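You operate a simulated robot arm through the tools that you are given. There is no shell and no other tool. Be economical: measure what you need, move in short steps, check, and stop when the job is done.

The job below is to be done with a simulated two-armed robot. You get a single attempt, and the scene is never put back.

TASK
On the top of the brown desk, fold the blue cloth in half, so that its two long edges meet.

It is judged by the outcome, as a careful person would: the job done as asked, and still so three seconds after it is handed in. It fails if anything else is knocked over, pushed out of place, dropped, spilled or broken. Flat cloth is picked up by pressing the open fingertips on it (5 to 10 N) and closing them slowly along it; thin cloth reads only 2 to 8 mm in the jaws.

THE ROBOT
Two 7-joint arms with two-finger grippers on one trunk, on a base that drives. Base frame: it is fixed to the floor where the robot stands at the start and does not move with it; the origin is under the middle of the robot, x ahead of it, y to its left, z up; the surface under the hand at the start is at about z = 750. Lengths are in mm, angles in degrees, forces in N, time in s.
The left shoulder is at the start at [72, 162, 1002], the right one opposite. With the tool pointing down near the work surface each hand reaches from about 320 to 760 mm from the robot's upright axis, wherever it stands, measured 20 degrees to its own side. Places, roughly: top of the brown desk [800, 0, 800]. Payload 2.45 kg a hand.
Tool frame (each hand has its own): the origin (TCP) lies between the finger pads and is the grasp point; the fingertips stand 26 mm ahead of it; z points along the fingers, y is the line along which they close. Largest opening 96 mm; the body of the gripper starts 69 mm behind the TCP.
Orientation is that of the tool frame in the base frame, as a unit quaternion [x, y, z, w]. With the fingers straight down and closing along the base's y, the tool's x points along the base's -x, its y along +y and its z along -z.

THE INTERFACE
- The arms move only by the tool servo_tool. It takes "left_motion", "right_motion" or both (then of equal length, played together; a hand with none holds still); each is a list of rows, each a list of 3 entries, a list of its own where there are three numbers: the shift along the tool's x, y, z in cm, then the turn, a rotation vector about the tool's x, y, z in degrees, then the finger opening in cm, from 0 to 9.6. In form: [[[dx, dy, dz], [rx, ry, rz], grip], ...]. A call has 1 to 8 rows; each row shifts and turns the commanded pose from where the row before left it, along the tool's axes as they then stand. A row lasts 0.2 s, in which the tool goes at most 50 mm and 8.6 degrees; a call with a longer step from one row to the next is refused whole, and so is a gripper value outside its range. Where a pose cannot be reached the arm comes as near as it can. A force on the tool above 40 N (or 10 N above the force at the start of the call, whichever is more), or a blocked arm, ends the call early, and 0.2 s more pass. The fingers move at their own pace and stop on an object; they squeeze with about 22 N. The grip force told is the motor's: it shows also when the fingers shut on nothing. Time passes only in rows, and 0.2 s behind the last, so rows that do not move let the fingers close. The reply holds the time, the measured pose of the TCP, the force on the tool along the base axes, the opening and the grip force, in the units named above and with some noise, with the torque about the TCP (base axes, N m) and any sound that the robot's microphone picked up.
- Cameras (640 x 400 px; columns grow to the right, rows downward): "scene" is now at [185.7, 10.4, 1450.5]; the picture's right is [0.19, -0.98, -0.00], its down [-0.92, -0.17, -0.36] and it looks along [0.35, 0.07, -0.93] (base axes); focal length 280 px, centre (320, 200). "left" rides on the left gripper at [82, -3, -98] in its tool frame; the picture's right is [0.04, 1.00, 0.00], its down [-0.73, 0.03, -0.68] and it looks along [-0.68, 0.03, 0.73] (tool axes); focal length 256 px, centre (320, 200). "right" rides on the right gripper at [82, 3, -98] in its tool frame; the picture's right is [-0.04, 1.00, 0.00], its down [-0.73, -0.03, -0.68] and it looks along [-0.68, -0.03, 0.73] (tool axes); focal length 256 px, centre (320, 200). There is no depth. A picture from a camera that has moved, and an enlarged one, comes with that camera's place and axes in the base frame and with its lens.
- capture(camera): a new picture of that camera. The clock stands still meanwhile.
- raise_lower(by): slides the trunk up (or, below 0, down) by that many mm; the arms and the scene camera ride with it, the base frame stays. It gives what a move gives, with no picture.
- base_move(legs): drives the robot by 1 to 6 legs, each [ahead, left, turn to the left] in mm, mm and degrees, along the robot's own axes; the way and the turn of a leg run together, so that a leg with both is an arc; at most 1500 mm and 180 degrees a leg. The arms and the cameras ride along, it lands a little off, and it stops where it bumps. It gives what a move gives.
- aim_head(pan, tilt): turns the head with the scene camera to pan (to the left, within 120 degrees either way) and tilt (down, from -29 to 69), counted from straight ahead of the robot. It gives what a move gives.
- inspect(camera, box): a new picture of the part [left, top, right, bottom] of that camera's present view, enlarged. The clock stands still meanwhile.
- finish_job(): hands the job in; it is judged then, once.

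Go step by step. Nothing tells you exact positions but the pictures and the camera data: compare them with the known pose of the tool, close in by small moves and look again before you grip or let go. The budget is 120 turns and 88 pictures, counting those below and the enlarged ones. Unless the task says otherwise, let go and move clear before handing in, and close with one line.

The tools are called as a command line: name --argument value ..., lists and objects as JSON in quotes. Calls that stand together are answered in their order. servo_tool: Moves the arms, as the interface text tells. Its arguments: {"type":"object","properties":{"left_motion":{"type":"array","items":{"type":"array"}},"right_motion":{"type":"array","items":{"type":"array"}}},"required":[]} The other tools are called the same way: raise_lower (by) slides the trunk up or down; base_move (legs) drives the base; aim_head (pan, tilt) turns the head that bears the scene camera; capture (camera) takes a picture; inspect (camera, box) takes an enlarged picture of a part of a camera's view; finish_job () hands the job in.

At the start:

```text
clock: 0.0
left_tool_pos: [422.3, 163.2, 927.2]
left_tool_rot: [0.0, 1.0, 0.001, 0.0]
left_wrist_force: [-1.5, 0.1, 0.2]
left_torque: [0.0, 0.01, -0.02]
left_width: 96.0
left_finger_force: 0.0
right_tool_pos: [359.4, -132.5, 907.5]
right_tool_rot: [0.001, 1.0, 0.0, -0.002]
right_wrist_force: [0.4, 0.0, 0.0]
right_torque: [0.03, -0.02, 0.01]
right_width: 96.4
right_finger_force: 0.2
trunk travel left (down, up): [-175.0, 392.0]
robot x, y, heading: [-1.2, 0.5, 0.3]
head pan, tilt: [10.7, 68.8]
```

scene: 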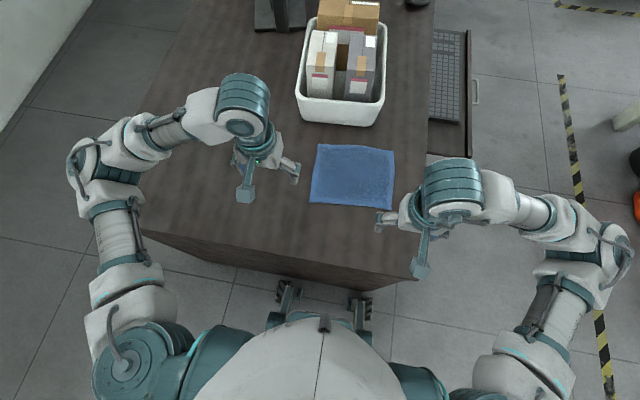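
right: 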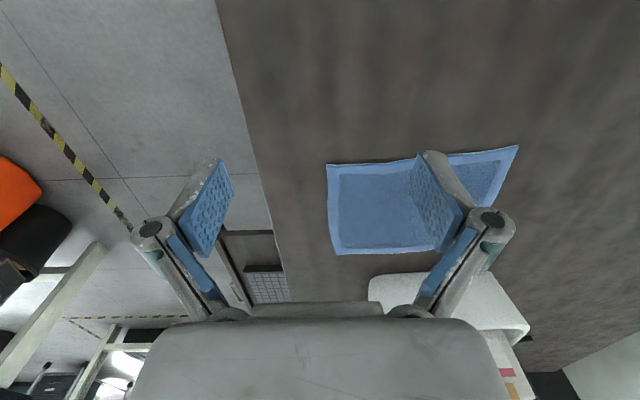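
left: 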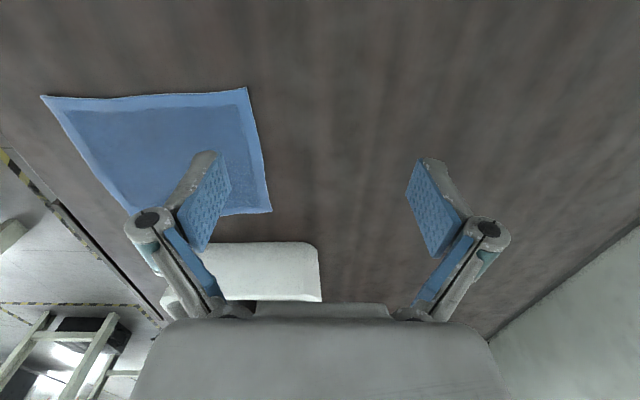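

I see the blue cloth flat on the desk, roughly 220 mm along y by 180 mm along x (about x 435–640, y -125–100), so its long edges are the near and far ones. The white basket stands just behind it, so I'll look closer before planning the grasp.

inspect --camera "scene" --box '[280, 60, 440, 220]'

inspect --camera "left" --box '[20, 60, 340, 320]'

```text
2.50 times, centred on (360, 140) of scene
camera zoom: at [185.7, 10.4, 1450.5], right [0.19, -0.98, 0.0], down [-0.92, -0.17, -0.36], along [0.35, 0.07, -0.93], focal length 700 px, centre (220, 350)
```

zoom: 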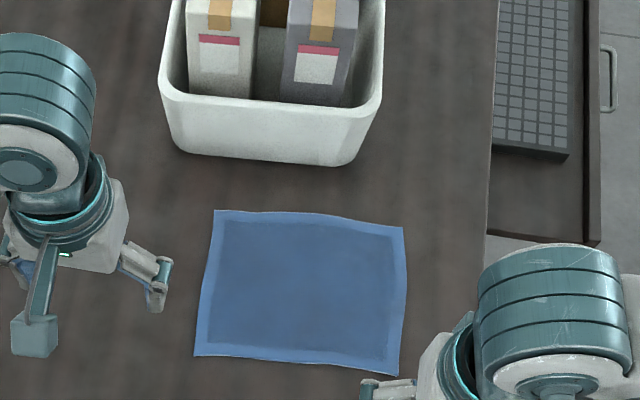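

```text
1.54 times, centred on (180, 190) of left
camera zoom: at [341.0, 159.5, 1024.3], right [-0.04, 1.0, 0.0], down [0.73, 0.03, 0.68], along [0.68, 0.03, -0.73], focal length 394 px, centre (535, 215)
```

zoom: 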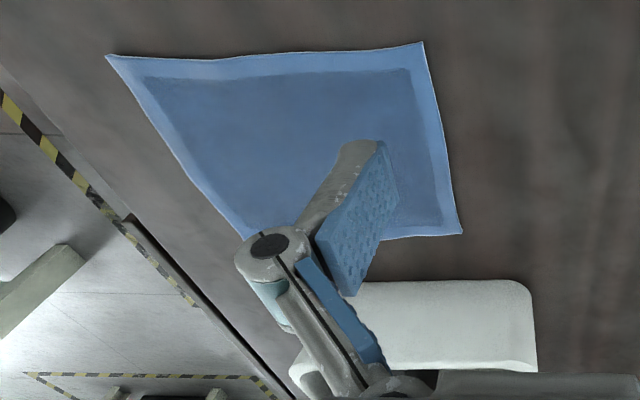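

The two views together put the desk at z≈751 and the cloth corners at NL (438,89), NR (456,-129), FL (621,100), FR (638,-115). The basket front is at x≈690 and its rim at z≈858. I'll turn both hands so they close along x, cameras outward, then grip the far edge and fold it toward me.

servo_tool --left_motion '[[[0, 0, 0], [0, 0, 8.2], 9.6], [[0, 0, 0], [0, 0, 8.2], 9.6], [[0, 0, 0], [0, 0, 8.2], 9.6], [[0, 0, 0], [0, 0, 8.2], 9.6], [[0, 0, 0], [0, 0, 8.2], 9.6], [[0, 0, 0], [0, 0, 8.2], 9.6], [[0, 0, 0], [0, 0, 8.2], 9.6], [[0, 0, 0], [0, 0, 8.2], 9.6]]' --right_motion '[[[0, 0, 0], [0, 0, -8.2], 9.6], [[0, 0, 0], [0, 0, -8.2], 9.6], [[0, 0, 0], [0, 0, -8.2], 9.6], [[0, 0, 0], [0, 0, -8.2], 9.6], [[0, 0, 0], [0, 0, -8.2], 9.6], [[0, 0, 0], [0, 0, -8.2], 9.6], [[0, 0, 0], [0, 0, -8.2], 9.6], [[0, 0, 0], [0, 0, -8.2], 9.6]]'

servo_tool --left_motion '[[[0, 0, 0], [0, 0, 6.8], 5], [[0, 0, 0], [0, 0, 6.8], 4], [[0, 0, 0], [0, 0, 6.8], 3], [[0, 0, 0], [0, 0, 0], 3]]' --right_motion '[[[0, 0, 0], [0, 0, -7.1], 5], [[0, 0, 0], [0, 0, -7.1], 4], [[0, 0, 0], [0, 0, -7.1], 3], [[0, 0, 0], [0, 0, -7.1], 3]]'

```text
clock: 1.8
left_tool_pos: [418.6, 162.8, 928.3]
left_tool_rot: [0.544, 0.839, 0.001, 0.002]
left_wrist_force: [0.4, 0.6, 0.2]
left_torque: [0.04, 0.02, 0.0]
left_width: 95.8
left_finger_force: 0.1
right_tool_pos: [355.9, -133.2, 909.6]
right_tool_rot: [-0.543, 0.84, -0.001, 0.001]
right_wrist_force: [-0.1, -0.4, -0.2]
right_torque: [0.02, 0.02, 0.0]
right_width: 96.1
right_finger_force: 0.0
trunk travel left (down, up): [-175.0, 392.0]
robot x, y, heading: [-0.6, -1.2, 0.1]
head pan, tilt: [10.7, 68.8]
```

```text
clock: 2.8
left_tool_pos: [418.2, 164.0, 929.1]
left_tool_rot: [0.683, 0.731, 0.001, 0.001]
left_wrist_force: [0.0, -0.3, 0.4]
left_torque: [0.01, -0.02, -0.03]
left_width: 30.1
left_finger_force: 0.1
right_tool_pos: [339.3, -120.2, 911.4]
right_tool_rot: [0.731, -0.682, 0.002, -0.001]
right_wrist_force: [0.3, 0.0, 0.4]
right_torque: [0.0, -0.01, -0.01]
right_width: 29.9
right_finger_force: 0.1
right hand out of reach, approached as far as the arm can: row 4
trunk travel left (down, up): [-175.0, 392.0]
robot x, y, heading: [-1.8, 2.2, 0.1]
head pan, tilt: [10.7, 68.8]
```

Both hands are turned as wanted, closing along the cloth's short direction. Now I move them above the two far corners.

servo_tool --left_motion '[[[-1.63, 2.94, 1.3], [0, 0, 0], 3], [[-1.63, 2.94, 1.3], [0, 0, 0], 3], [[-1.63, 2.94, 1.3], [0, 0, 0], 3], [[-1.63, 2.94, 1.3], [0, 0, 0], 3], [[-1.63, 2.94, 1.3], [0, 0, 0], 3], [[-1.63, 2.94, 1.3], [0, 0, 0], 3]]' --right_motion '[[[-0.08, -4.6, 1.0], [0, 0, 0], 3], [[-0.08, -4.6, 1.0], [0, 0, 0], 3], [[-0.08, -4.6, 1.0], [0, 0, 0], 3], [[-0.08, -4.6, 1.0], [0, 0, 0], 3], [[-0.08, -4.6, 1.0], [0, 0, 0], 3], [[-0.08, -4.6, 1.0], [0, 0, 0], 3]]'

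capture --camera "left"

capture --camera "right"

capture --camera "scene"

```text
clock: 4.2
left_tool_pos: [601.6, 77.3, 851.8]
left_tool_rot: [0.682, 0.732, 0.001, -0.001]
left_wrist_force: [0.3, -0.1, 0.2]
left_torque: [-0.04, 0.05, 0.0]
left_width: 30.0
left_finger_force: 0.2
right_tool_pos: [358.2, -79.4, 898.7]
right_tool_rot: [0.73, -0.684, 0.001, -0.002]
right_wrist_force: [0.0, -1.2, -0.3]
right_torque: [0.0, 0.03, 0.0]
right_width: 30.0
right_finger_force: 0.1
right hand out of reach, approached as far as the arm can: row 1, 2, 3, 4, 5, 6
trunk travel left (down, up): [-175.0, 392.0]
robot x, y, heading: [0.9, -2.9, 0.1]
head pan, tilt: [10.7, 68.8]
```

```text
82 pictures are left
camera left: at [593.4, 158.2, 949.9], right [0.99, 0.11, 0.0], down [0.08, -0.73, 0.68], along [0.08, -0.67, -0.74], focal length 256 px, centre (320, 200)
```

left: 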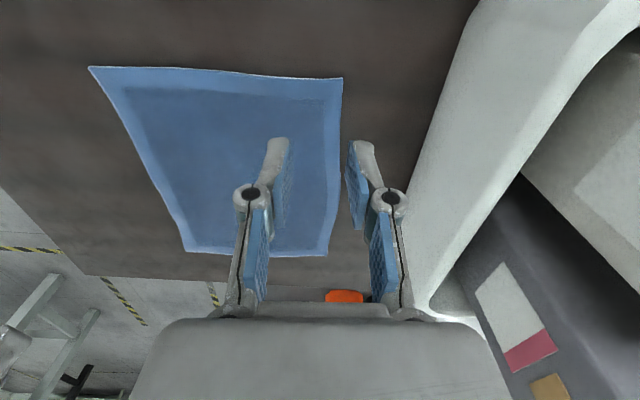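

```text
81 pictures are left
camera right: at [360.3, -162.0, 995.9], right [-1.0, -0.03, 0.0], down [-0.02, 0.73, 0.68], along [-0.02, 0.68, -0.73], focal length 256 px, centre (320, 200)
```

right: 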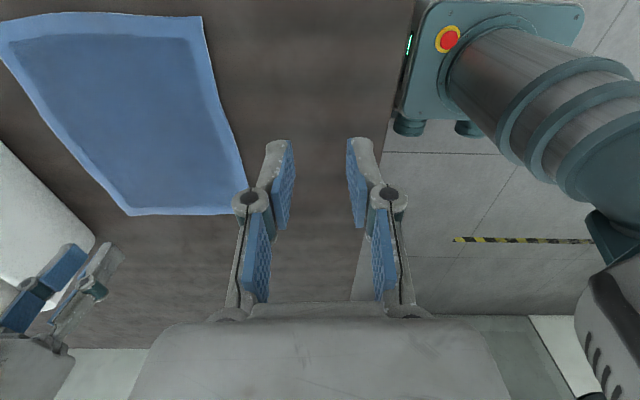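

```text
80 pictures are left
camera scene: at [187.8, 8.6, 1450.2], right [0.19, -0.98, 0.0], down [-0.92, -0.17, -0.36], along [0.35, 0.07, -0.93], focal length 280 px, centre (320, 200)
```

scene: 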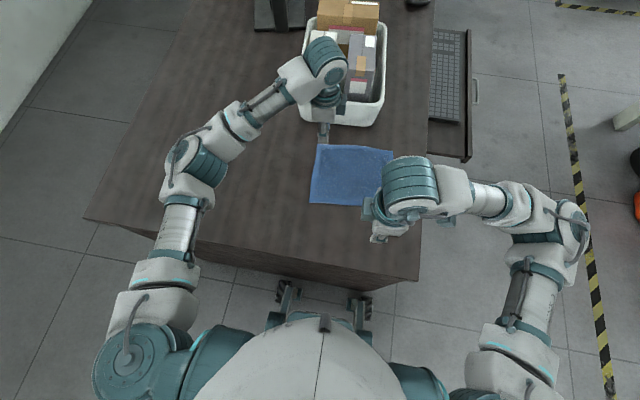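

The left hand is above its corner. The right hand stuck at a wrist limit, so I turn it back a little and try again.

servo_tool --right_motion '[[[0, 0, 0], [0, 0, 6], 3], [[0, 0, 0], [0, 0, 6], 3], [[0, 0, 0], [0, 0, 0], 3]]'

```text
clock: 5.0
left_tool_pos: [602.0, 78.2, 852.7]
left_tool_rot: [0.682, 0.732, 0.001, 0.001]
left_wrist_force: [-0.2, 0.3, -0.5]
left_torque: [-0.02, -0.01, 0.02]
left_width: 30.2
left_finger_force: 0.0
right_tool_pos: [359.9, -78.0, 900.1]
right_tool_rot: [-0.655, 0.755, -0.002, 0.001]
right_wrist_force: [0.2, -0.8, 0.2]
right_torque: [0.01, -0.01, 0.0]
right_width: 30.1
right_finger_force: 0.0
trunk travel left (down, up): [-175.0, 392.0]
robot x, y, heading: [0.1, -0.9, 0.1]
head pan, tilt: [10.7, 68.8]
```

The right hand is free again at about 82° of turn. I move it toward its corner.

servo_tool --right_motion '[[[-0.3, -4.24, 0.83], [0, 0, 0], 3], [[-0.3, -4.24, 0.83], [0, 0, 0], 3], [[-0.3, -4.24, 0.83], [0, 0, 0], 3], [[-0.3, -4.24, 0.83], [0, 0, 0], 3], [[-0.3, -4.24, 0.83], [0, 0, 0], 3], [[-0.3, -4.24, 0.83], [0, 0, 0], 3]]'

capture --camera "right"

```text
clock: 6.4
left_tool_pos: [601.7, 77.1, 854.0]
left_tool_rot: [0.681, 0.732, 0.001, 0.0]
left_wrist_force: [0.4, -0.1, -0.7]
left_torque: [0.02, -0.01, -0.03]
left_width: 30.1
left_finger_force: 0.0
right_tool_pos: [411.6, -80.3, 888.7]
right_tool_rot: [-0.657, 0.754, -0.001, 0.002]
right_wrist_force: [0.2, -0.3, -0.7]
right_torque: [-0.02, -0.01, 0.04]
right_width: 30.0
right_finger_force: 0.1
right hand out of reach, approached as far as the arm can: row 2, 3, 4, 5, 6
trunk travel left (down, up): [-175.0, 392.0]
robot x, y, heading: [0.9, -2.1, -0.0]
head pan, tilt: [10.7, 68.8]
```

```text
79 pictures are left
camera right: at [395.7, -163.0, 986.7], right [-0.98, 0.18, 0.0], down [0.13, 0.72, 0.68], along [0.12, 0.67, -0.73], focal length 256 px, centre (320, 200)
```

right: 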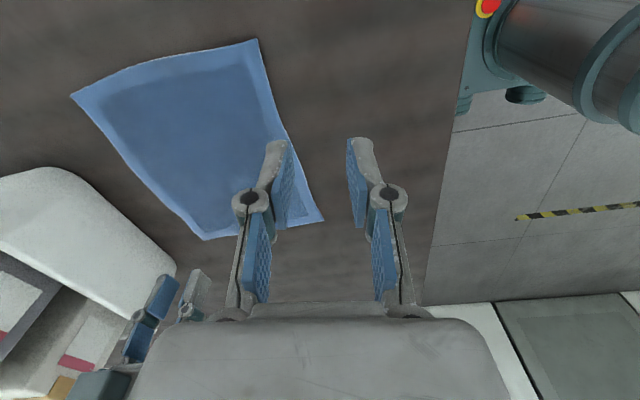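

The right wrist limits again in that direction, so I turn it the other way round, with its camera inward.

servo_tool --right_motion '[[[0, 0, 0], [0, 0, 8.4], 3], [[0, 0, 0], [0, 0, 8.4], 3], [[0, 0, 0], [0, 0, 8.4], 3], [[0, 0, 0], [0, 0, 8.4], 3], [[0, 0, 0], [0, 0, 8.4], 3], [[0, 0, 0], [0, 0, 8.4], 3], [[0, 0, 0], [0, 0, 8.4], 3], [[0, 0, 0], [0, 0, 8.4], 3]]'

servo_tool --right_motion '[[[0, 0, 0], [0, 0, 8.4], 3], [[0, 0, 0], [0, 0, 8.4], 3], [[0, 0, 0], [0, 0, 8.4], 3], [[0, 0, 0], [0, 0, 8.4], 3], [[0, 0, 0], [0, 0, 8.4], 3], [[0, 0, 0], [0, 0, 8.4], 3], [[0, 0, 0], [0, 0, 8.4], 3], [[0, 0, 0], [0, 0, 8.4], 3]]'

servo_tool --right_motion '[[[0, 0, 0], [0, 0, 8.4], 3], [[0, 0, 0], [0, 0, 8.4], 3], [[0, 0, 0], [0, 0, 8.4], 3], [[0, 0, 0], [0, 0, 8.4], 3]]'

```text
clock: 8.2
left_tool_pos: [601.0, 78.2, 853.5]
left_tool_rot: [0.682, 0.731, 0.002, 0.002]
left_wrist_force: [0.1, -0.4, 0.4]
left_torque: [-0.01, -0.03, -0.01]
left_width: 30.2
left_finger_force: 0.1
right_tool_pos: [409.9, -83.6, 888.1]
right_tool_rot: [-0.128, 0.992, 0.0, 0.002]
right_wrist_force: [-0.3, -0.2, 0.1]
right_torque: [0.02, 0.0, 0.0]
right_width: 29.9
right_finger_force: 0.0
trunk travel left (down, up): [-175.0, 392.0]
robot x, y, heading: [0.1, 2.2, 0.3]
head pan, tilt: [10.7, 68.8]
```

```text
clock: 10.0
left_tool_pos: [599.6, 78.2, 853.6]
left_tool_rot: [0.682, 0.731, 0.002, 0.002]
left_wrist_force: [-0.1, 0.3, 0.7]
left_torque: [0.01, -0.01, -0.02]
left_width: 30.2
left_finger_force: 0.2
right_tool_pos: [409.1, -83.2, 887.2]
right_tool_rot: [0.443, 0.896, 0.001, 0.001]
right_wrist_force: [0.4, 0.3, -0.3]
right_torque: [0.01, 0.0, -0.01]
right_width: 30.2
right_finger_force: 0.0
trunk travel left (down, up): [-175.0, 392.0]
robot x, y, heading: [1.1, -3.6, -0.3]
head pan, tilt: [10.7, 68.8]
```

```text
clock: 11.0
left_tool_pos: [600.9, 77.4, 852.7]
left_tool_rot: [0.682, 0.731, 0.001, 0.001]
left_wrist_force: [0.8, 0.7, 0.9]
left_torque: [0.0, -0.02, 0.01]
left_width: 30.1
left_finger_force: 0.1
right_tool_pos: [410.6, -84.2, 887.4]
right_tool_rot: [0.684, 0.73, 0.001, 0.001]
right_wrist_force: [0.5, -0.4, -0.1]
right_torque: [0.02, 0.0, -0.03]
right_width: 29.7
right_finger_force: 0.1
trunk travel left (down, up): [-175.0, 392.0]
robot x, y, heading: [-0.2, 3.3, -0.1]
head pan, tilt: [10.7, 68.8]
```

Now both hands share the same orientation. I move the right hand to above its corner.

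servo_tool --right_motion '[[[-0.52, 4.06, 0.7], [0, 0, 0], 3], [[-0.52, 4.06, 0.7], [0, 0, 0], 3], [[-0.52, 4.06, 0.7], [0, 0, 0], 3], [[-0.52, 4.06, 0.7], [0, 0, 0], 3], [[-0.52, 4.06, 0.7], [0, 0, 0], 3]]'

capture --camera "right"

capture --camera "scene"

```text
clock: 12.2
left_tool_pos: [601.8, 78.3, 852.6]
left_tool_rot: [0.682, 0.731, 0.0, 0.002]
left_wrist_force: [0.4, 1.1, -1.1]
left_torque: [-0.04, -0.04, 0.04]
left_width: 29.9
left_finger_force: 0.0
right_tool_pos: [615.4, -99.0, 853.8]
right_tool_rot: [0.682, 0.731, 0.001, 0.001]
right_wrist_force: [0.3, -0.6, 0.5]
right_torque: [-0.01, 0.02, -0.01]
right_width: 30.1
right_finger_force: 0.1
trunk travel left (down, up): [-175.0, 392.0]
robot x, y, heading: [-0.0, 0.5, -0.0]
head pan, tilt: [10.7, 68.8]
```

```text
78 pictures are left
camera right: at [611.9, -16.7, 950.5], right [1.0, 0.03, 0.0], down [0.02, -0.73, 0.68], along [0.02, -0.68, -0.73], focal length 256 px, centre (320, 200)
```

right: 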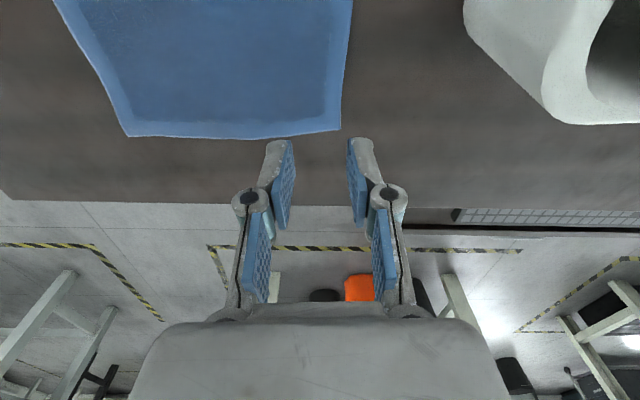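

```text
77 pictures are left
camera scene: at [188.6, 10.4, 1450.1], right [0.18, -0.98, 0.0], down [-0.92, -0.17, -0.36], along [0.35, 0.07, -0.93], focal length 280 px, centre (320, 200)
```

scene: 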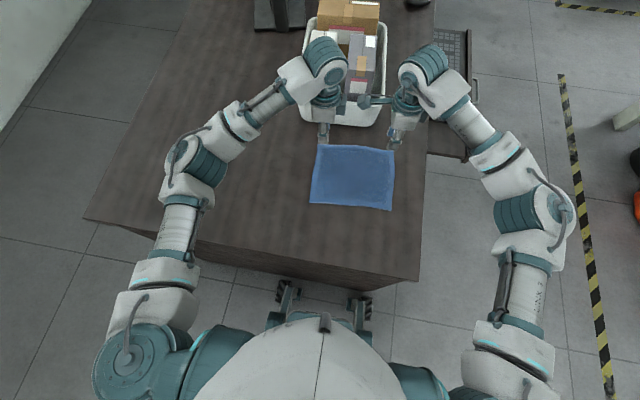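

The corners agree with my earlier estimates to within a few mm. I descend to just above the cloth.

servo_tool --left_motion '[[[0, -0.1, 2.2], [0, 0, 0], 3], [[0, -0.1, 2.2], [0, 0, 0], 3], [[0, 0, 2.2], [0, 0, 0], 3]]' --right_motion '[[[0, -0.2, 2.2], [0, 0, 0], 3], [[0, -0.2, 2.2], [0, 0, 0], 3], [[0, 0, 2.2], [0, 0, 0], 3]]'

capture --camera "left"

capture --camera "right"

```text
clock: 13.0
left_tool_pos: [601.2, 77.2, 785.0]
left_tool_rot: [0.682, 0.731, 0.002, 0.002]
left_wrist_force: [0.4, 1.0, 0.4]
left_torque: [0.0, -0.03, 0.0]
left_width: 29.9
left_finger_force: 0.2
right_tool_pos: [611.0, -96.5, 786.6]
right_tool_rot: [0.681, 0.732, 0.001, 0.001]
right_wrist_force: [-0.7, -0.1, 0.0]
right_torque: [0.0, 0.01, -0.01]
right_width: 30.0
right_finger_force: 0.1
trunk travel left (down, up): [-175.0, 392.0]
robot x, y, heading: [1.0, -2.6, 0.1]
head pan, tilt: [10.7, 68.8]
```

```text
76 pictures are left
camera left: at [592.4, 157.8, 882.3], right [0.99, 0.11, 0.0], down [0.08, -0.73, 0.68], along [0.08, -0.67, -0.73], focal length 256 px, centre (320, 200)
```

left: 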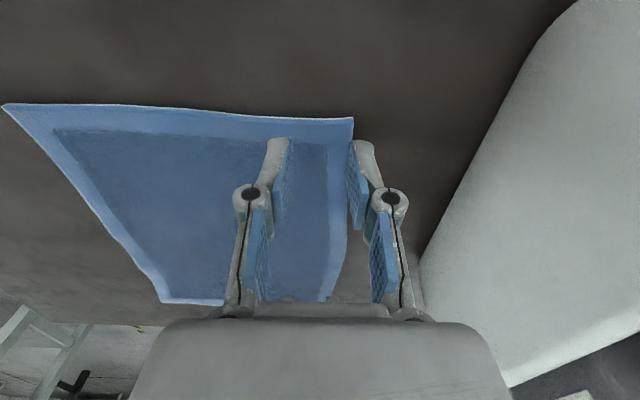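

```text
75 pictures are left
camera right: at [607.0, -15.9, 884.1], right [1.0, 0.03, 0.0], down [0.02, -0.73, 0.68], along [0.02, -0.68, -0.73], focal length 256 px, centre (320, 200)
```

right: 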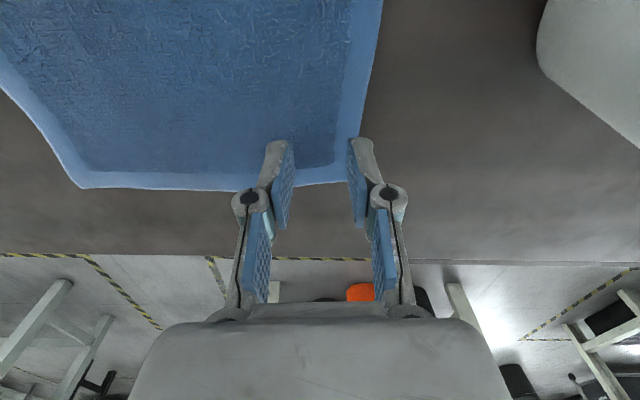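

The right fingertips sit just inside the edge, while the left outer fingertip is just outside it. I shift the left hand 9 mm inward and then press down gently.

servo_tool --left_motion '[[[0, -0.9, 0], [0, 0, 0], 3], [[0, 0, 0.4], [0, 0, 0], 3], [[0, 0, 0.3], [0, 0, 0], 3]]' --right_motion '[[[0, 0, 0], [0, 0, 0], 3], [[0, 0, 0.5], [0, 0, 0], 3], [[0, 0, 0.3], [0, 0, 0], 3]]'

```text
clock: 13.8
left_tool_pos: [592.4, 75.7, 778.9]
left_tool_rot: [0.682, 0.731, 0.002, 0.001]
left_wrist_force: [-0.1, 1.9, 6.4]
left_torque: [0.01, 0.04, 0.03]
left_width: 30.0
left_finger_force: 0.0
right_tool_pos: [609.5, -95.3, 780.4]
right_tool_rot: [0.682, 0.731, 0.002, 0.002]
right_wrist_force: [0.5, 0.1, 1.6]
right_torque: [0.01, 0.0, -0.02]
right_width: 29.9
right_finger_force: 0.0
trunk travel left (down, up): [-175.0, 392.0]
robot x, y, heading: [2.5, 1.3, 0.1]
head pan, tilt: [10.7, 68.8]
```

The left presses at 6.4 N, and the right has only just touched. I lower the right 2 mm more.

servo_tool --left_motion '[[[0, 0, 0], [0, 0, 0], 3]]' --right_motion '[[[0, 0, 0.2], [0, 0, 0], 3]]'

```text
clock: 14.2
left_tool_pos: [591.5, 75.8, 779.1]
left_tool_rot: [0.682, 0.731, 0.002, 0.001]
left_wrist_force: [0.8, 2.5, 7.0]
left_torque: [0.11, -0.01, -0.01]
left_width: 30.7
left_finger_force: 0.5
right_tool_pos: [610.2, -94.8, 778.6]
right_tool_rot: [0.682, 0.731, 0.002, 0.002]
right_wrist_force: [-1.5, -1.3, 5.5]
right_torque: [-0.03, 0.03, -0.01]
right_width: 30.0
right_finger_force: 0.0
trunk travel left (down, up): [-175.0, 392.0]
robot x, y, heading: [-1.0, 1.6, -0.3]
head pan, tilt: [10.7, 68.8]
```

Both hands press at 5–7 N. I close slowly.

servo_tool --left_motion '[[[0, 0, 0], [0, 0, 0], 2.6], [[0, 0, 0], [0, 0, 0], 2.2], [[0, 0, 0], [0, 0, 0], 1.8], [[0, 0, 0], [0, 0, 0], 1.4], [[0, 0, 0], [0, 0, 0], 1.0], [[0, 0, 0], [0, 0, 0], 0.6], [[0, 0, 0], [0, 0, 0], 0.2], [[0, 0, 0], [0, 0, 0], 0]]' --right_motion '[[[0, 0, 0], [0, 0, 0], 2.6], [[0, 0, 0], [0, 0, 0], 2.2], [[0, 0, 0], [0, 0, 0], 1.8], [[0, 0, 0], [0, 0, 0], 1.4], [[0, 0, 0], [0, 0, 0], 1.0], [[0, 0, 0], [0, 0, 0], 0.6], [[0, 0, 0], [0, 0, 0], 0.2], [[0, 0, 0], [0, 0, 0], 0]]'

capture --camera "left"

capture --camera "right"

```text
clock: 16.0
left_tool_pos: [591.2, 76.6, 779.3]
left_tool_rot: [0.682, 0.731, 0.002, 0.001]
left_wrist_force: [-0.9, -0.6, 6.4]
left_torque: [-0.02, 0.01, -0.03]
left_width: 3.9
left_finger_force: 22.2
right_tool_pos: [609.3, -95.7, 778.6]
right_tool_rot: [0.682, 0.732, 0.001, 0.001]
right_wrist_force: [-0.5, -0.4, 7.9]
right_torque: [-0.01, 0.03, 0.03]
right_width: 5.6
right_finger_force: 21.9
trunk travel left (down, up): [-175.0, 392.0]
robot x, y, heading: [0.5, 2.7, -0.4]
head pan, tilt: [10.7, 68.8]
```

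```text
74 pictures are left
camera left: at [581.9, 157.1, 876.1], right [0.99, 0.11, 0.0], down [0.08, -0.73, 0.68], along [0.08, -0.67, -0.73], focal length 256 px, centre (320, 200)
```

left: 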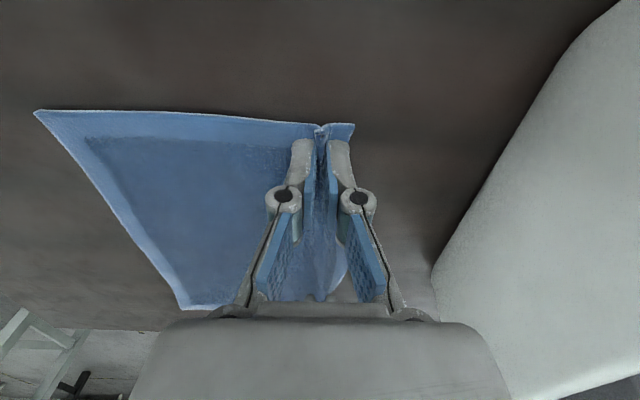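

```text
73 pictures are left
camera right: at [606.1, -15.2, 876.2], right [1.0, 0.03, 0.0], down [0.02, -0.73, 0.68], along [0.02, -0.68, -0.73], focal length 256 px, centre (320, 200)
```

right: 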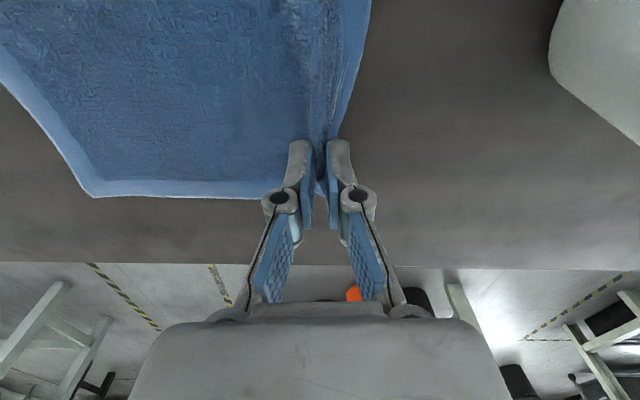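

Both fingers hold a ruck of cloth (3.9 and 5.6 mm). I start the fold with a slow arc up and toward the robot, tilting the hands as I go.

servo_tool --left_motion '[[[0, -0.2, -1.3], [-3, 0, 0], 0], [[0, -0.5, -1.3], [-3, 0, 0], 0], [[0, -0.8, -1.15], [-3.5, 0, 0], 0], [[0, -0.8, -1.15], [-3.5, 0, 0], 0], [[0, -1.15, -0.87], [-3.5, 0, 0], 0], [[0, -1.15, -0.87], [-3.5, 0, 0], 0]]' --right_motion '[[[0, -0.2, -1.3], [-3, 0, 0], 0], [[0, -0.6, -1.3], [-3, 0, 0], 0], [[0, -0.85, -1.15], [-3.5, 0, 0], 0], [[0, -0.85, -1.15], [-3.5, 0, 0], 0], [[0, -1.2, -0.87], [-3.5, 0, 0], 0], [[0, -1.2, -0.87], [-3.5, 0, 0], 0]]'

capture --camera "left"

capture --camera "right"

inspect --camera "scene" --box '[260, 80, 460, 230]'

```text
clock: 17.4
left_tool_pos: [538.5, 72.7, 836.4]
left_tool_rot: [0.672, 0.72, 0.129, 0.121]
left_wrist_force: [-0.2, -1.0, 0.0]
left_torque: [-0.01, 0.1, 0.05]
left_width: 3.8
left_finger_force: 21.8
right_tool_pos: [551.9, -99.3, 835.1]
right_tool_rot: [0.672, 0.72, 0.129, 0.119]
right_wrist_force: [-0.9, -0.2, -0.9]
right_torque: [-0.02, 0.04, 0.02]
right_width: 5.0
right_finger_force: 22.1
trunk travel left (down, up): [-175.0, 392.0]
robot x, y, heading: [-2.0, -2.0, -0.0]
head pan, tilt: [10.7, 68.8]
```

```text
72 pictures are left
camera left: at [495.0, 151.7, 926.1], right [0.93, 0.11, 0.35], down [-0.16, -0.75, 0.65], along [0.33, -0.66, -0.68], focal length 256 px, centre (320, 200)
```

left: 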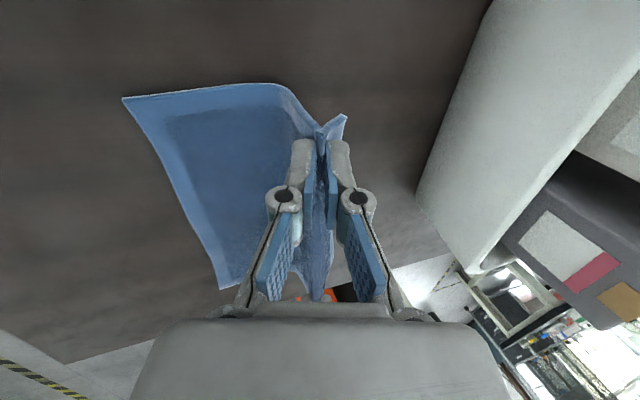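

```text
71 pictures are left
camera right: at [515.2, -21.5, 928.7], right [0.94, 0.02, 0.35], down [-0.21, -0.75, 0.63], along [0.28, -0.66, -0.7], focal length 256 px, centre (320, 200)
```

right: 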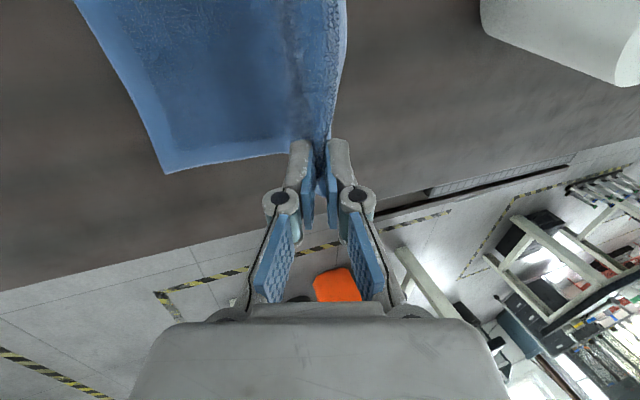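

```text
2.67 times, centred on (360, 155) of scene
camera zoom: at [185.5, 9.3, 1450.6], right [0.19, -0.98, 0.0], down [-0.92, -0.17, -0.36], along [0.35, 0.07, -0.93], focal length 746 px, centre (213, 320)
```

zoom: 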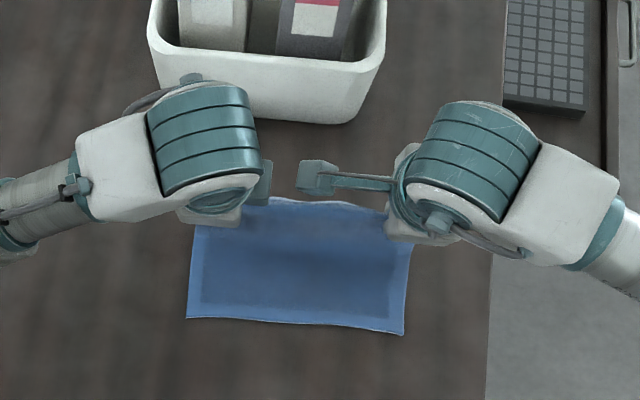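

The cloth is lifting cleanly. The ruck drew the near edge about 10 mm forward, to roughly (446,88) and (470,-127), so I shorten the rest of the arc to suit.

servo_tool --left_motion '[[[0, -1.31, -0.48], [-4, 0, 0], 0], [[0, -1.31, -0.48], [-4, 0, 0], 0], [[0, -1.37, -0.08], [-4, 0, 0], 0], [[0, -1.37, -0.08], [-4, 0, 0], 0], [[0, -1.32, 0.37], [-3.5, 0, 0], 0], [[0, -1.32, 0.37], [-3.5, 0, 0], 0]]' --right_motion '[[[0, -1.27, -0.46], [-4, 0, 0], 0], [[0, -1.27, -0.46], [-4, 0, 0], 0], [[0, -1.33, -0.05], [-4, 0, 0], 0], [[0, -1.33, -0.05], [-4, 0, 0], 0], [[0, -1.28, 0.4], [-3.5, 0, 0], 0], [[0, -1.28, 0.4], [-3.5, 0, 0], 0]]'

capture --camera "left"

capture --camera "right"

inspect --camera "scene" --box '[260, 80, 460, 230]'

```text
clock: 18.8
left_tool_pos: [468.8, 69.5, 800.7]
left_tool_rot: [0.634, 0.68, 0.269, 0.251]
left_wrist_force: [0.3, 0.0, 0.2]
left_torque: [-0.01, 0.07, 0.0]
left_width: 3.6
left_finger_force: 22.6
right_tool_pos: [488.7, -105.0, 799.0]
right_tool_rot: [0.634, 0.68, 0.27, 0.251]
right_wrist_force: [0.1, 1.1, 0.1]
right_torque: [0.03, 0.05, 0.02]
right_width: 4.5
right_finger_force: 22.2
trunk travel left (down, up): [-175.0, 392.0]
robot x, y, heading: [0.0, 2.4, 0.1]
head pan, tilt: [10.7, 68.8]
```

```text
69 pictures are left
camera left: at [394.5, 144.9, 868.3], right [0.72, 0.09, 0.69], down [-0.39, -0.76, 0.51], along [0.57, -0.64, -0.52], focal length 256 px, centre (320, 200)
```

left: 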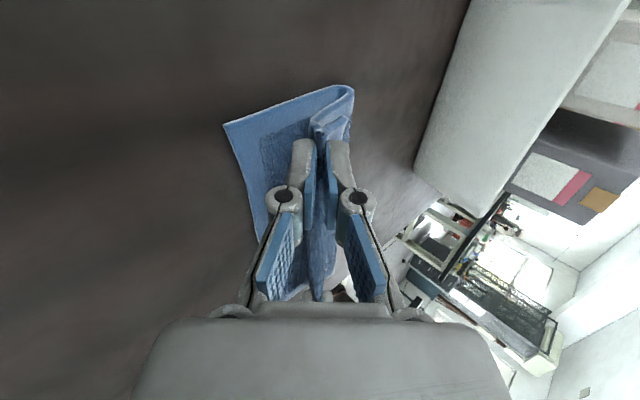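

```text
68 pictures are left
camera right: at [417.2, -29.2, 871.9], right [0.73, 0.01, 0.69], down [-0.43, -0.77, 0.47], along [0.53, -0.64, -0.55], focal length 256 px, centre (320, 200)
```

right: 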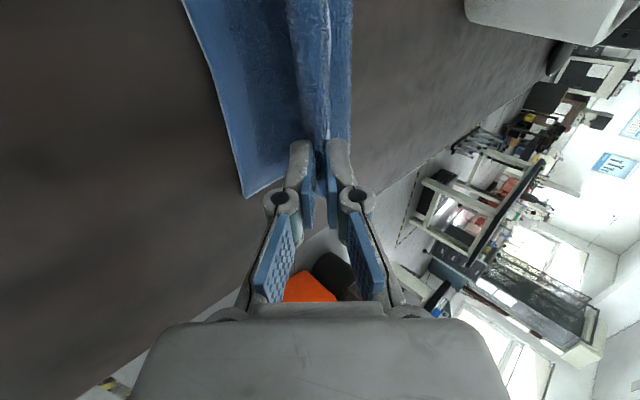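

```text
2.67 times, centred on (360, 155) of scene
camera zoom: at [185.4, 9.3, 1450.6], right [0.18, -0.98, 0.0], down [-0.92, -0.17, -0.36], along [0.35, 0.07, -0.93], focal length 746 px, centre (213, 320)
```

zoom: 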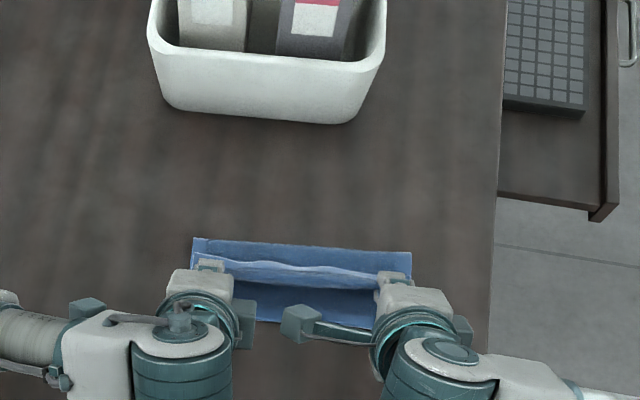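

The fold is forming well, with the far edge now hanging over the near edge (NL≈(447,88), NR≈(467,-129)). I bring the pinches down close to their final height, tilting a little more.

servo_tool --left_motion '[[[0, -0.63, 0.24], [-3, 0, 0], 0], [[0, -0.63, 0.24], [-3, 0, 0], 0], [[0, -0.63, 0.24], [-3, 0, 0], 0], [[0, -0.63, 0.24], [-3, 0, 0], 0]]' --right_motion '[[[0, -0.63, 0.18], [-3, 0, 0], 0], [[0, -0.63, 0.18], [-3, 0, 0], 0], [[0, -0.63, 0.18], [-3, 0, 0], 0], [[0, -0.63, 0.18], [-3, 0, 0], 0]]'

capture --camera "left"

capture --camera "right"

inspect --camera "scene" --box '[290, 140, 410, 230]'

```text
clock: 19.8
left_tool_pos: [461.0, 64.5, 777.9]
left_tool_rot: [0.604, 0.646, 0.343, 0.317]
left_wrist_force: [-0.5, -1.1, 1.9]
left_torque: [0.0, 0.08, 0.02]
left_width: 3.6
left_finger_force: 21.6
right_tool_pos: [476.5, -101.5, 779.2]
right_tool_rot: [0.605, 0.653, 0.338, 0.305]
right_wrist_force: [-0.3, 0.8, 0.0]
right_torque: [-0.04, 0.0, 0.05]
right_width: 4.8
right_finger_force: 21.3
right hand out of reach, approached as far as the arm can: row 4
trunk travel left (down, up): [-175.0, 392.0]
robot x, y, heading: [3.4, 0.0, -0.1]
head pan, tilt: [10.7, 68.8]
```

```text
66 pictures are left
camera left: at [372.7, 140.3, 830.8], right [0.56, 0.08, 0.83], down [-0.49, -0.77, 0.4], along [0.67, -0.63, -0.39], focal length 256 px, centre (320, 200)
```

left: 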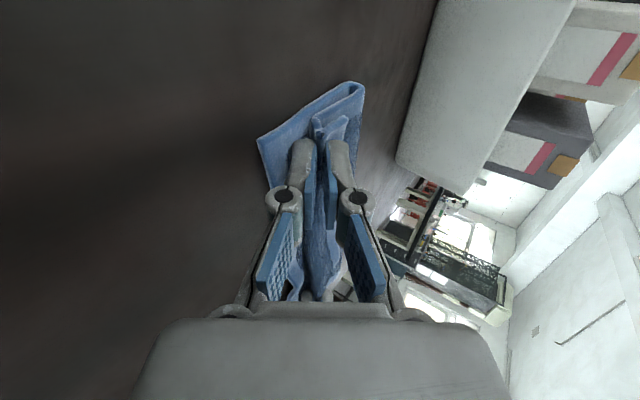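

```text
65 pictures are left
camera right: at [391.6, -27.7, 840.5], right [0.59, 0.0, 0.81], down [-0.51, -0.78, 0.37], along [0.63, -0.62, -0.46], focal length 256 px, centre (320, 200)
```

right: 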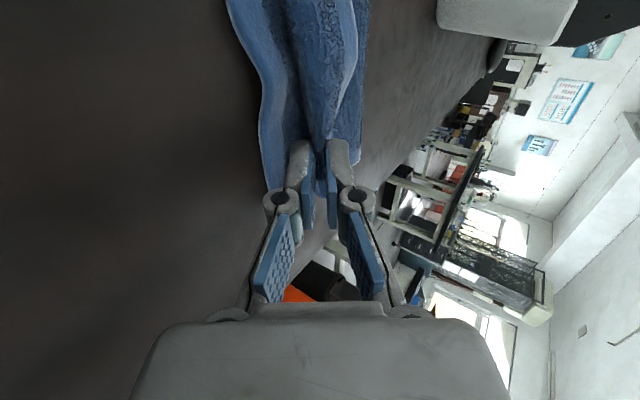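

```text
4.44 times, centred on (350, 185) of scene
camera zoom: at [183.7, 3.5, 1452.2], right [0.18, -0.98, -0.01], down [-0.92, -0.17, -0.36], along [0.35, 0.07, -0.93], focal length 1244 px, centre (187, 267)
```

zoom: 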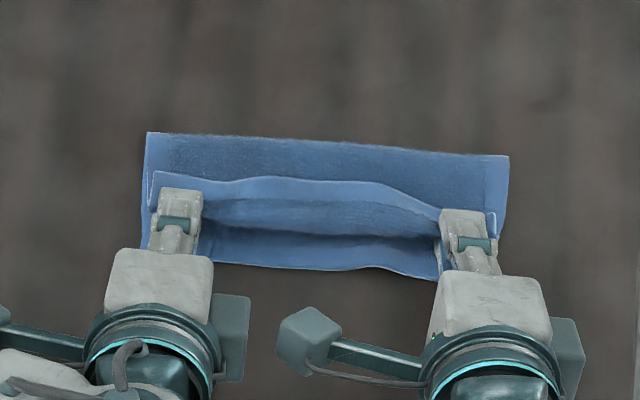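

The fold is in place with the far edge curled up around the upper fingers. I open slightly while rising a bit, then draw the fingers back along their axis so that the edge unrolls toward me.

servo_tool --left_motion '[[[0, 0.4, 0], [0, 0, 0], 0.6], [[0, 0.4, 0], [0, 0, 0], 1.4], [[0, 0, -0.6], [0, 0, 0], 1.6], [[0, 0, -0.8], [0, 0, 0], 1.6], [[0, 0, -1.0], [0, 0, 0], 1.6], [[0, 0, -1.2], [0, 0, 0], 1.6], [[0, 0, -1.5], [0, 0, 0], 1.6], [[0, 0, -1.5], [0, 0, 0], 1.6]]' --right_motion '[[[0, 0.4, 0], [0, 0, 0], 0.6], [[0, 0.4, 0], [0, 0, 0], 1.4], [[0, 0, -0.6], [0, 0, 0], 1.6], [[0, 0, -0.8], [0, 0, 0], 1.6], [[0, 0, -1.0], [0, 0, 0], 1.6], [[0, 0, -1.2], [0, 0, 0], 1.6], [[0, 0, -1.5], [0, 0, 0], 1.6], [[0, 0, -1.5], [0, 0, 0], 1.6]]'

inspect --camera "scene" --box '[290, 140, 410, 230]'

capture --camera "left"

capture --camera "right"

```text
clock: 21.6
left_tool_pos: [413.2, 60.6, 817.0]
left_tool_rot: [0.604, 0.65, 0.341, 0.311]
left_wrist_force: [9.6, 27.2, -9.3]
left_torque: [-0.79, -0.15, -1.1]
left_width: 16.0
left_finger_force: 0.1
left hand out of reach, approached as far as the arm can: row 8
right_tool_pos: [453.7, -91.3, 808.0]
right_tool_rot: [0.605, 0.648, 0.339, 0.316]
right_wrist_force: [-10.4, -27.6, 9.5]
right_torque: [2.55, 0.43, 3.68]
right_width: 16.2
right_finger_force: 0.1
right hand out of reach, approached as far as the arm can: row 6, 7, 8
trunk travel left (down, up): [-175.0, 392.0]
robot x, y, heading: [1.6, 0.2, 0.1]
head pan, tilt: [10.7, 68.8]
```

```text
4.44 times, centred on (350, 185) of scene
camera zoom: at [184.8, 8.9, 1450.7], right [0.19, -0.98, 0.0], down [-0.92, -0.17, -0.36], along [0.35, 0.07, -0.93], focal length 1244 px, centre (187, 267)
```

zoom: 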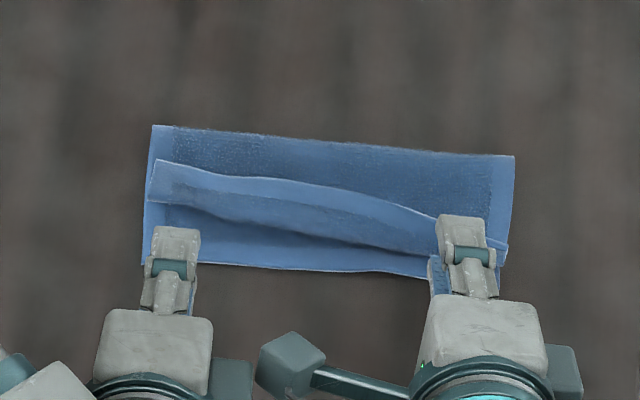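

```text
62 pictures are left
camera left: at [325.7, 136.0, 870.6], right [0.57, 0.08, 0.82], down [-0.48, -0.78, 0.41], along [0.67, -0.63, -0.4], focal length 256 px, centre (320, 200)
```

left: 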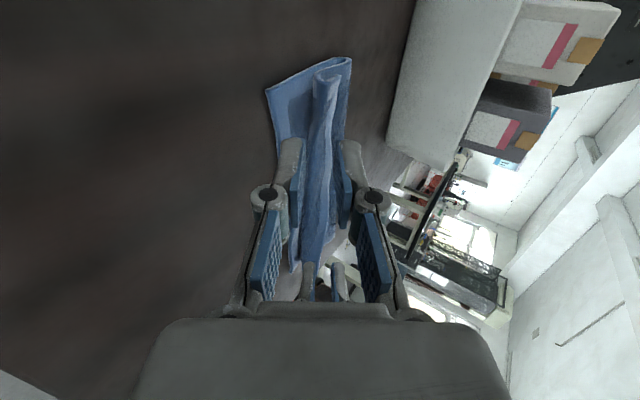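

```text
61 pictures are left
camera right: at [368.1, -16.8, 867.3], right [0.57, 0.0, 0.82], down [-0.52, -0.77, 0.36], along [0.63, -0.64, -0.44], focal length 256 px, centre (320, 200)
```

right: 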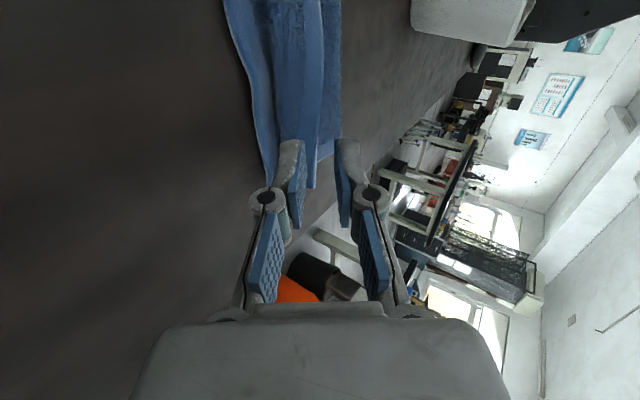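

Both grips are off the cloth, but the equal and opposite 27 N sideways forces show the two wrists touching. I separate the hands sideways and raise them.

servo_tool --left_motion '[[[0.8, 0, 0], [0, 0, 0], 1.6], [[1.0, 0, 0], [0, 0, 0], 1.6], [[1.0, 1.0, 0], [0, 0, 0], 1.6], [[1.0, 2.4, -0.5], [0, 0, 0], 1.6], [[1.0, 2.4, -0.5], [0, 0, 0], 1.6]]' --right_motion '[[[-0.8, 0, 0], [0, 0, 0], 1.6], [[-0.5, 0, 0], [0, 0, 0], 1.6], [[0, 1.0, 0], [0, 0, 0], 1.6], [[0, 2.4, -0.5], [0, 0, 0], 1.6], [[0, 2.4, -0.5], [0, 0, 0], 1.6]]'

inspect --camera "scene" --box '[270, 110, 430, 230]'

```text
clock: 22.8
left_tool_pos: [453.1, 94.4, 863.9]
left_tool_rot: [0.604, 0.649, 0.339, 0.315]
left_wrist_force: [0.6, 0.1, -0.4]
left_torque: [0.0, 0.0, 0.0]
left_width: 16.0
left_finger_force: 0.0
left hand out of reach, approached as far as the arm can: row 1, 2, 3, 4
right_tool_pos: [484.1, -99.7, 860.9]
right_tool_rot: [0.604, 0.649, 0.338, 0.317]
right_wrist_force: [-0.9, -0.8, 0.4]
right_torque: [-0.01, -0.02, -0.01]
right_width: 16.0
right_finger_force: 0.1
right hand out of reach, approached as far as the arm can: row 1
trunk travel left (down, up): [-175.0, 392.0]
robot x, y, heading: [-3.8, -0.5, -0.1]
head pan, tilt: [10.7, 68.8]
```

```text
3.33 times, centred on (350, 170) of scene
camera zoom: at [185.4, 11.0, 1450.6], right [0.18, -0.98, 0.0], down [-0.92, -0.17, -0.36], along [0.35, 0.07, -0.93], focal length 933 px, centre (220, 300)
```

zoom: 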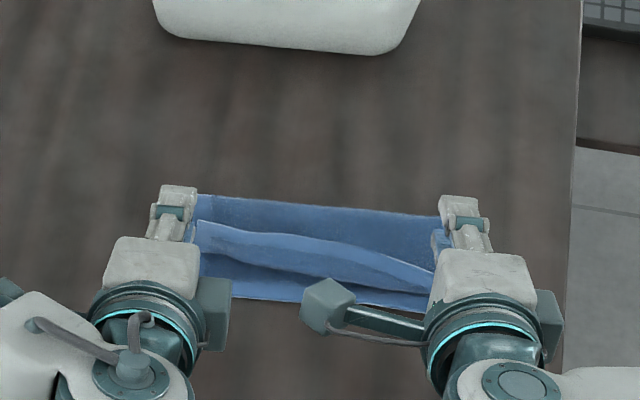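

The hands are free. I level them back to straight down and spread them apart for a clear view of the cloth.

servo_tool --left_motion '[[[1.5, 0, -0.5], [8, 0, 0], 1.6], [[1.5, 0, -0.5], [8, 0, 0], 1.6], [[1.5, 0, -0.5], [8, 0, 0], 1.6], [[1.5, 0, -0.5], [8, 0, 0], 1.6], [[1.5, 0, 0], [8, 0, 0], 0], [[0, 0, 0], [8, 0, 0], 0], [[0, 0, 0], [7, 0, 0], 0]]' --right_motion '[[[-1.2, 0, -0.5], [8, 0, 0], 1.6], [[-1.2, 0, -0.5], [8, 0, 0], 1.6], [[-1.2, 0, -0.5], [8, 0, 0], 1.6], [[-1.2, 0, -0.5], [8, 0, 0], 1.6], [[-1.2, 0, 0], [8, 0, 0], 0], [[0, 0, 0], [8, 0, 0], 0], [[0, 0, 0], [7, 0, 0], 0]]'

inspect --camera "scene" --box '[290, 140, 410, 230]'

capture --camera "left"

```text
clock: 24.4
left_tool_pos: [431.7, 168.4, 879.0]
left_tool_rot: [0.681, 0.732, 0.0, 0.001]
left_wrist_force: [1.1, -0.2, -0.2]
left_torque: [-0.04, 0.02, 0.01]
left_width: 0.0
left_finger_force: 21.7
right_tool_pos: [475.6, -161.9, 877.0]
right_tool_rot: [0.682, 0.731, 0.001, 0.0]
right_wrist_force: [0.2, 0.1, -0.3]
right_torque: [-0.02, 0.02, 0.02]
right_width: 0.0
right_finger_force: 21.9
trunk travel left (down, up): [-175.0, 392.0]
robot x, y, heading: [0.5, 2.7, 0.1]
head pan, tilt: [10.7, 68.8]
```

```text
4.44 times, centred on (350, 185) of scene
camera zoom: at [186.8, 10.5, 1450.3], right [0.18, -0.98, 0.0], down [-0.92, -0.17, -0.36], along [0.35, 0.07, -0.93], focal length 1244 px, centre (187, 267)
```

zoom: 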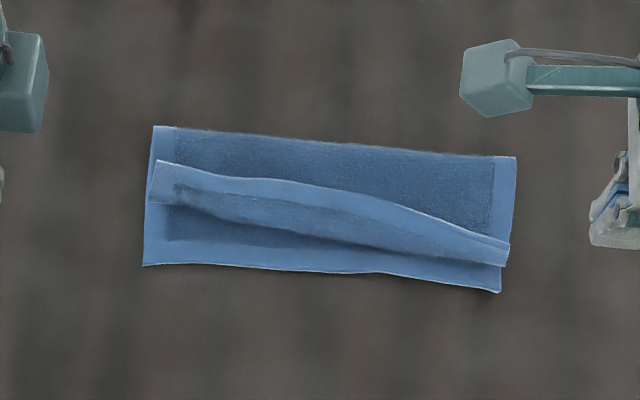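

```text
58 pictures are left
camera left: at [423.6, 249.4, 976.9], right [0.99, 0.11, 0.0], down [0.08, -0.73, 0.68], along [0.07, -0.68, -0.73], focal length 256 px, centre (320, 200)
```

left: 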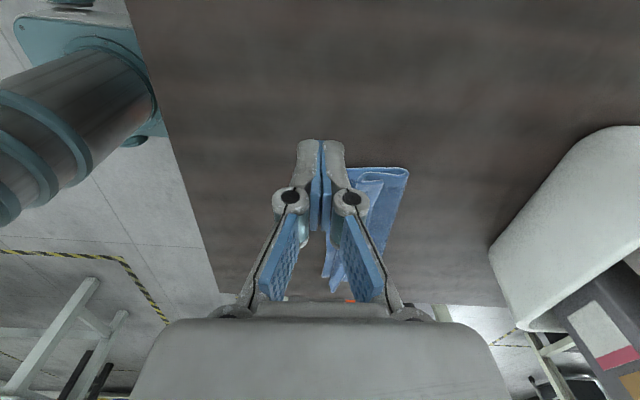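

The fold is good: the crease runs at x≈540–556 and the body is aligned. The last 15–27 mm of the top layer is curled back toward +x, and unrolled it would land within a few mm of the near edge. I'll set closed fingertips just beyond the curled edge and push it back toward me.

servo_tool --left_motion '[[[-2.41, 2.25, 0], [0, 0, 0], 0], [[-2.41, 2.25, 0], [0, 0, 0], 0], [[-2.41, 2.25, 0], [0, 0, 0], 0], [[-2.41, 2.25, 0], [0, 0, 0], 0], [[0, 0, 3.0], [0, 0, 0], 0], [[0, 0, 3.0], [0, 0, 0], 0], [[0, 0, 2.7], [0, 0, 0], 0]]' --right_motion '[[[1.48, 1.11, 0], [0, 0, 0], 0], [[1.48, 1.11, 0], [0, 0, 0], 0], [[1.48, 1.11, 0], [0, 0, 0], 0], [[1.48, 1.11, 0], [0, 0, 0], 0], [[0, 0, 3.0], [0, 0, 0], 0], [[0, 0, 3.0], [0, 0, 0], 0], [[0, 0, 2.5], [0, 0, 0], 0]]'

capture --camera "left"

capture --camera "right"

```text
clock: 26.0
left_tool_pos: [528.6, 78.5, 792.4]
left_tool_rot: [0.682, 0.731, 0.001, 0.001]
left_wrist_force: [-0.3, -0.8, -0.7]
left_torque: [0.03, 0.01, 0.03]
left_width: 0.1
left_finger_force: 22.0
right_tool_pos: [512.6, -97.8, 787.0]
right_tool_rot: [0.682, 0.731, 0.001, 0.001]
right_wrist_force: [-0.6, -0.9, -0.2]
right_torque: [0.01, 0.01, -0.01]
right_width: 0.2
right_finger_force: 22.1
trunk travel left (down, up): [-175.0, 392.0]
robot x, y, heading: [-1.2, 1.9, 0.0]
head pan, tilt: [10.7, 68.8]
```

```text
57 pictures are left
camera left: at [519.4, 159.5, 889.8], right [0.99, 0.11, 0.0], down [0.08, -0.73, 0.68], along [0.08, -0.67, -0.73], focal length 256 px, centre (320, 200)
```

left: 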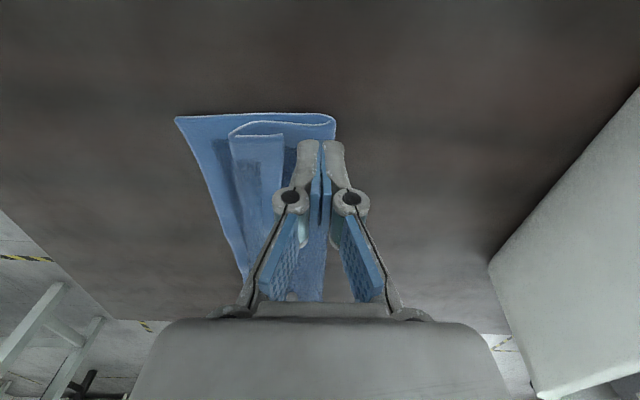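

```text
56 pictures are left
camera right: at [509.4, -18.4, 885.9], right [1.0, 0.03, 0.0], down [0.02, -0.73, 0.68], along [0.02, -0.68, -0.73], focal length 256 px, centre (320, 200)
```

right: 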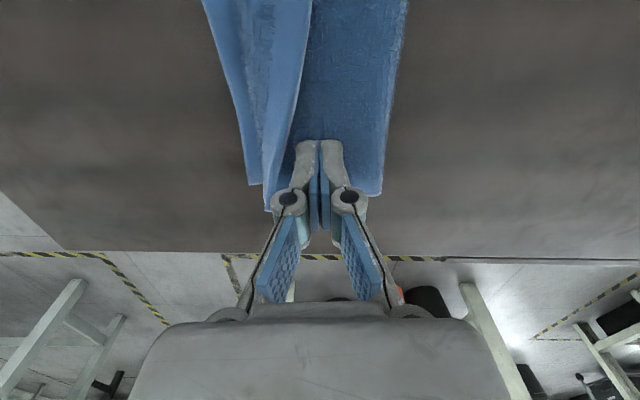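

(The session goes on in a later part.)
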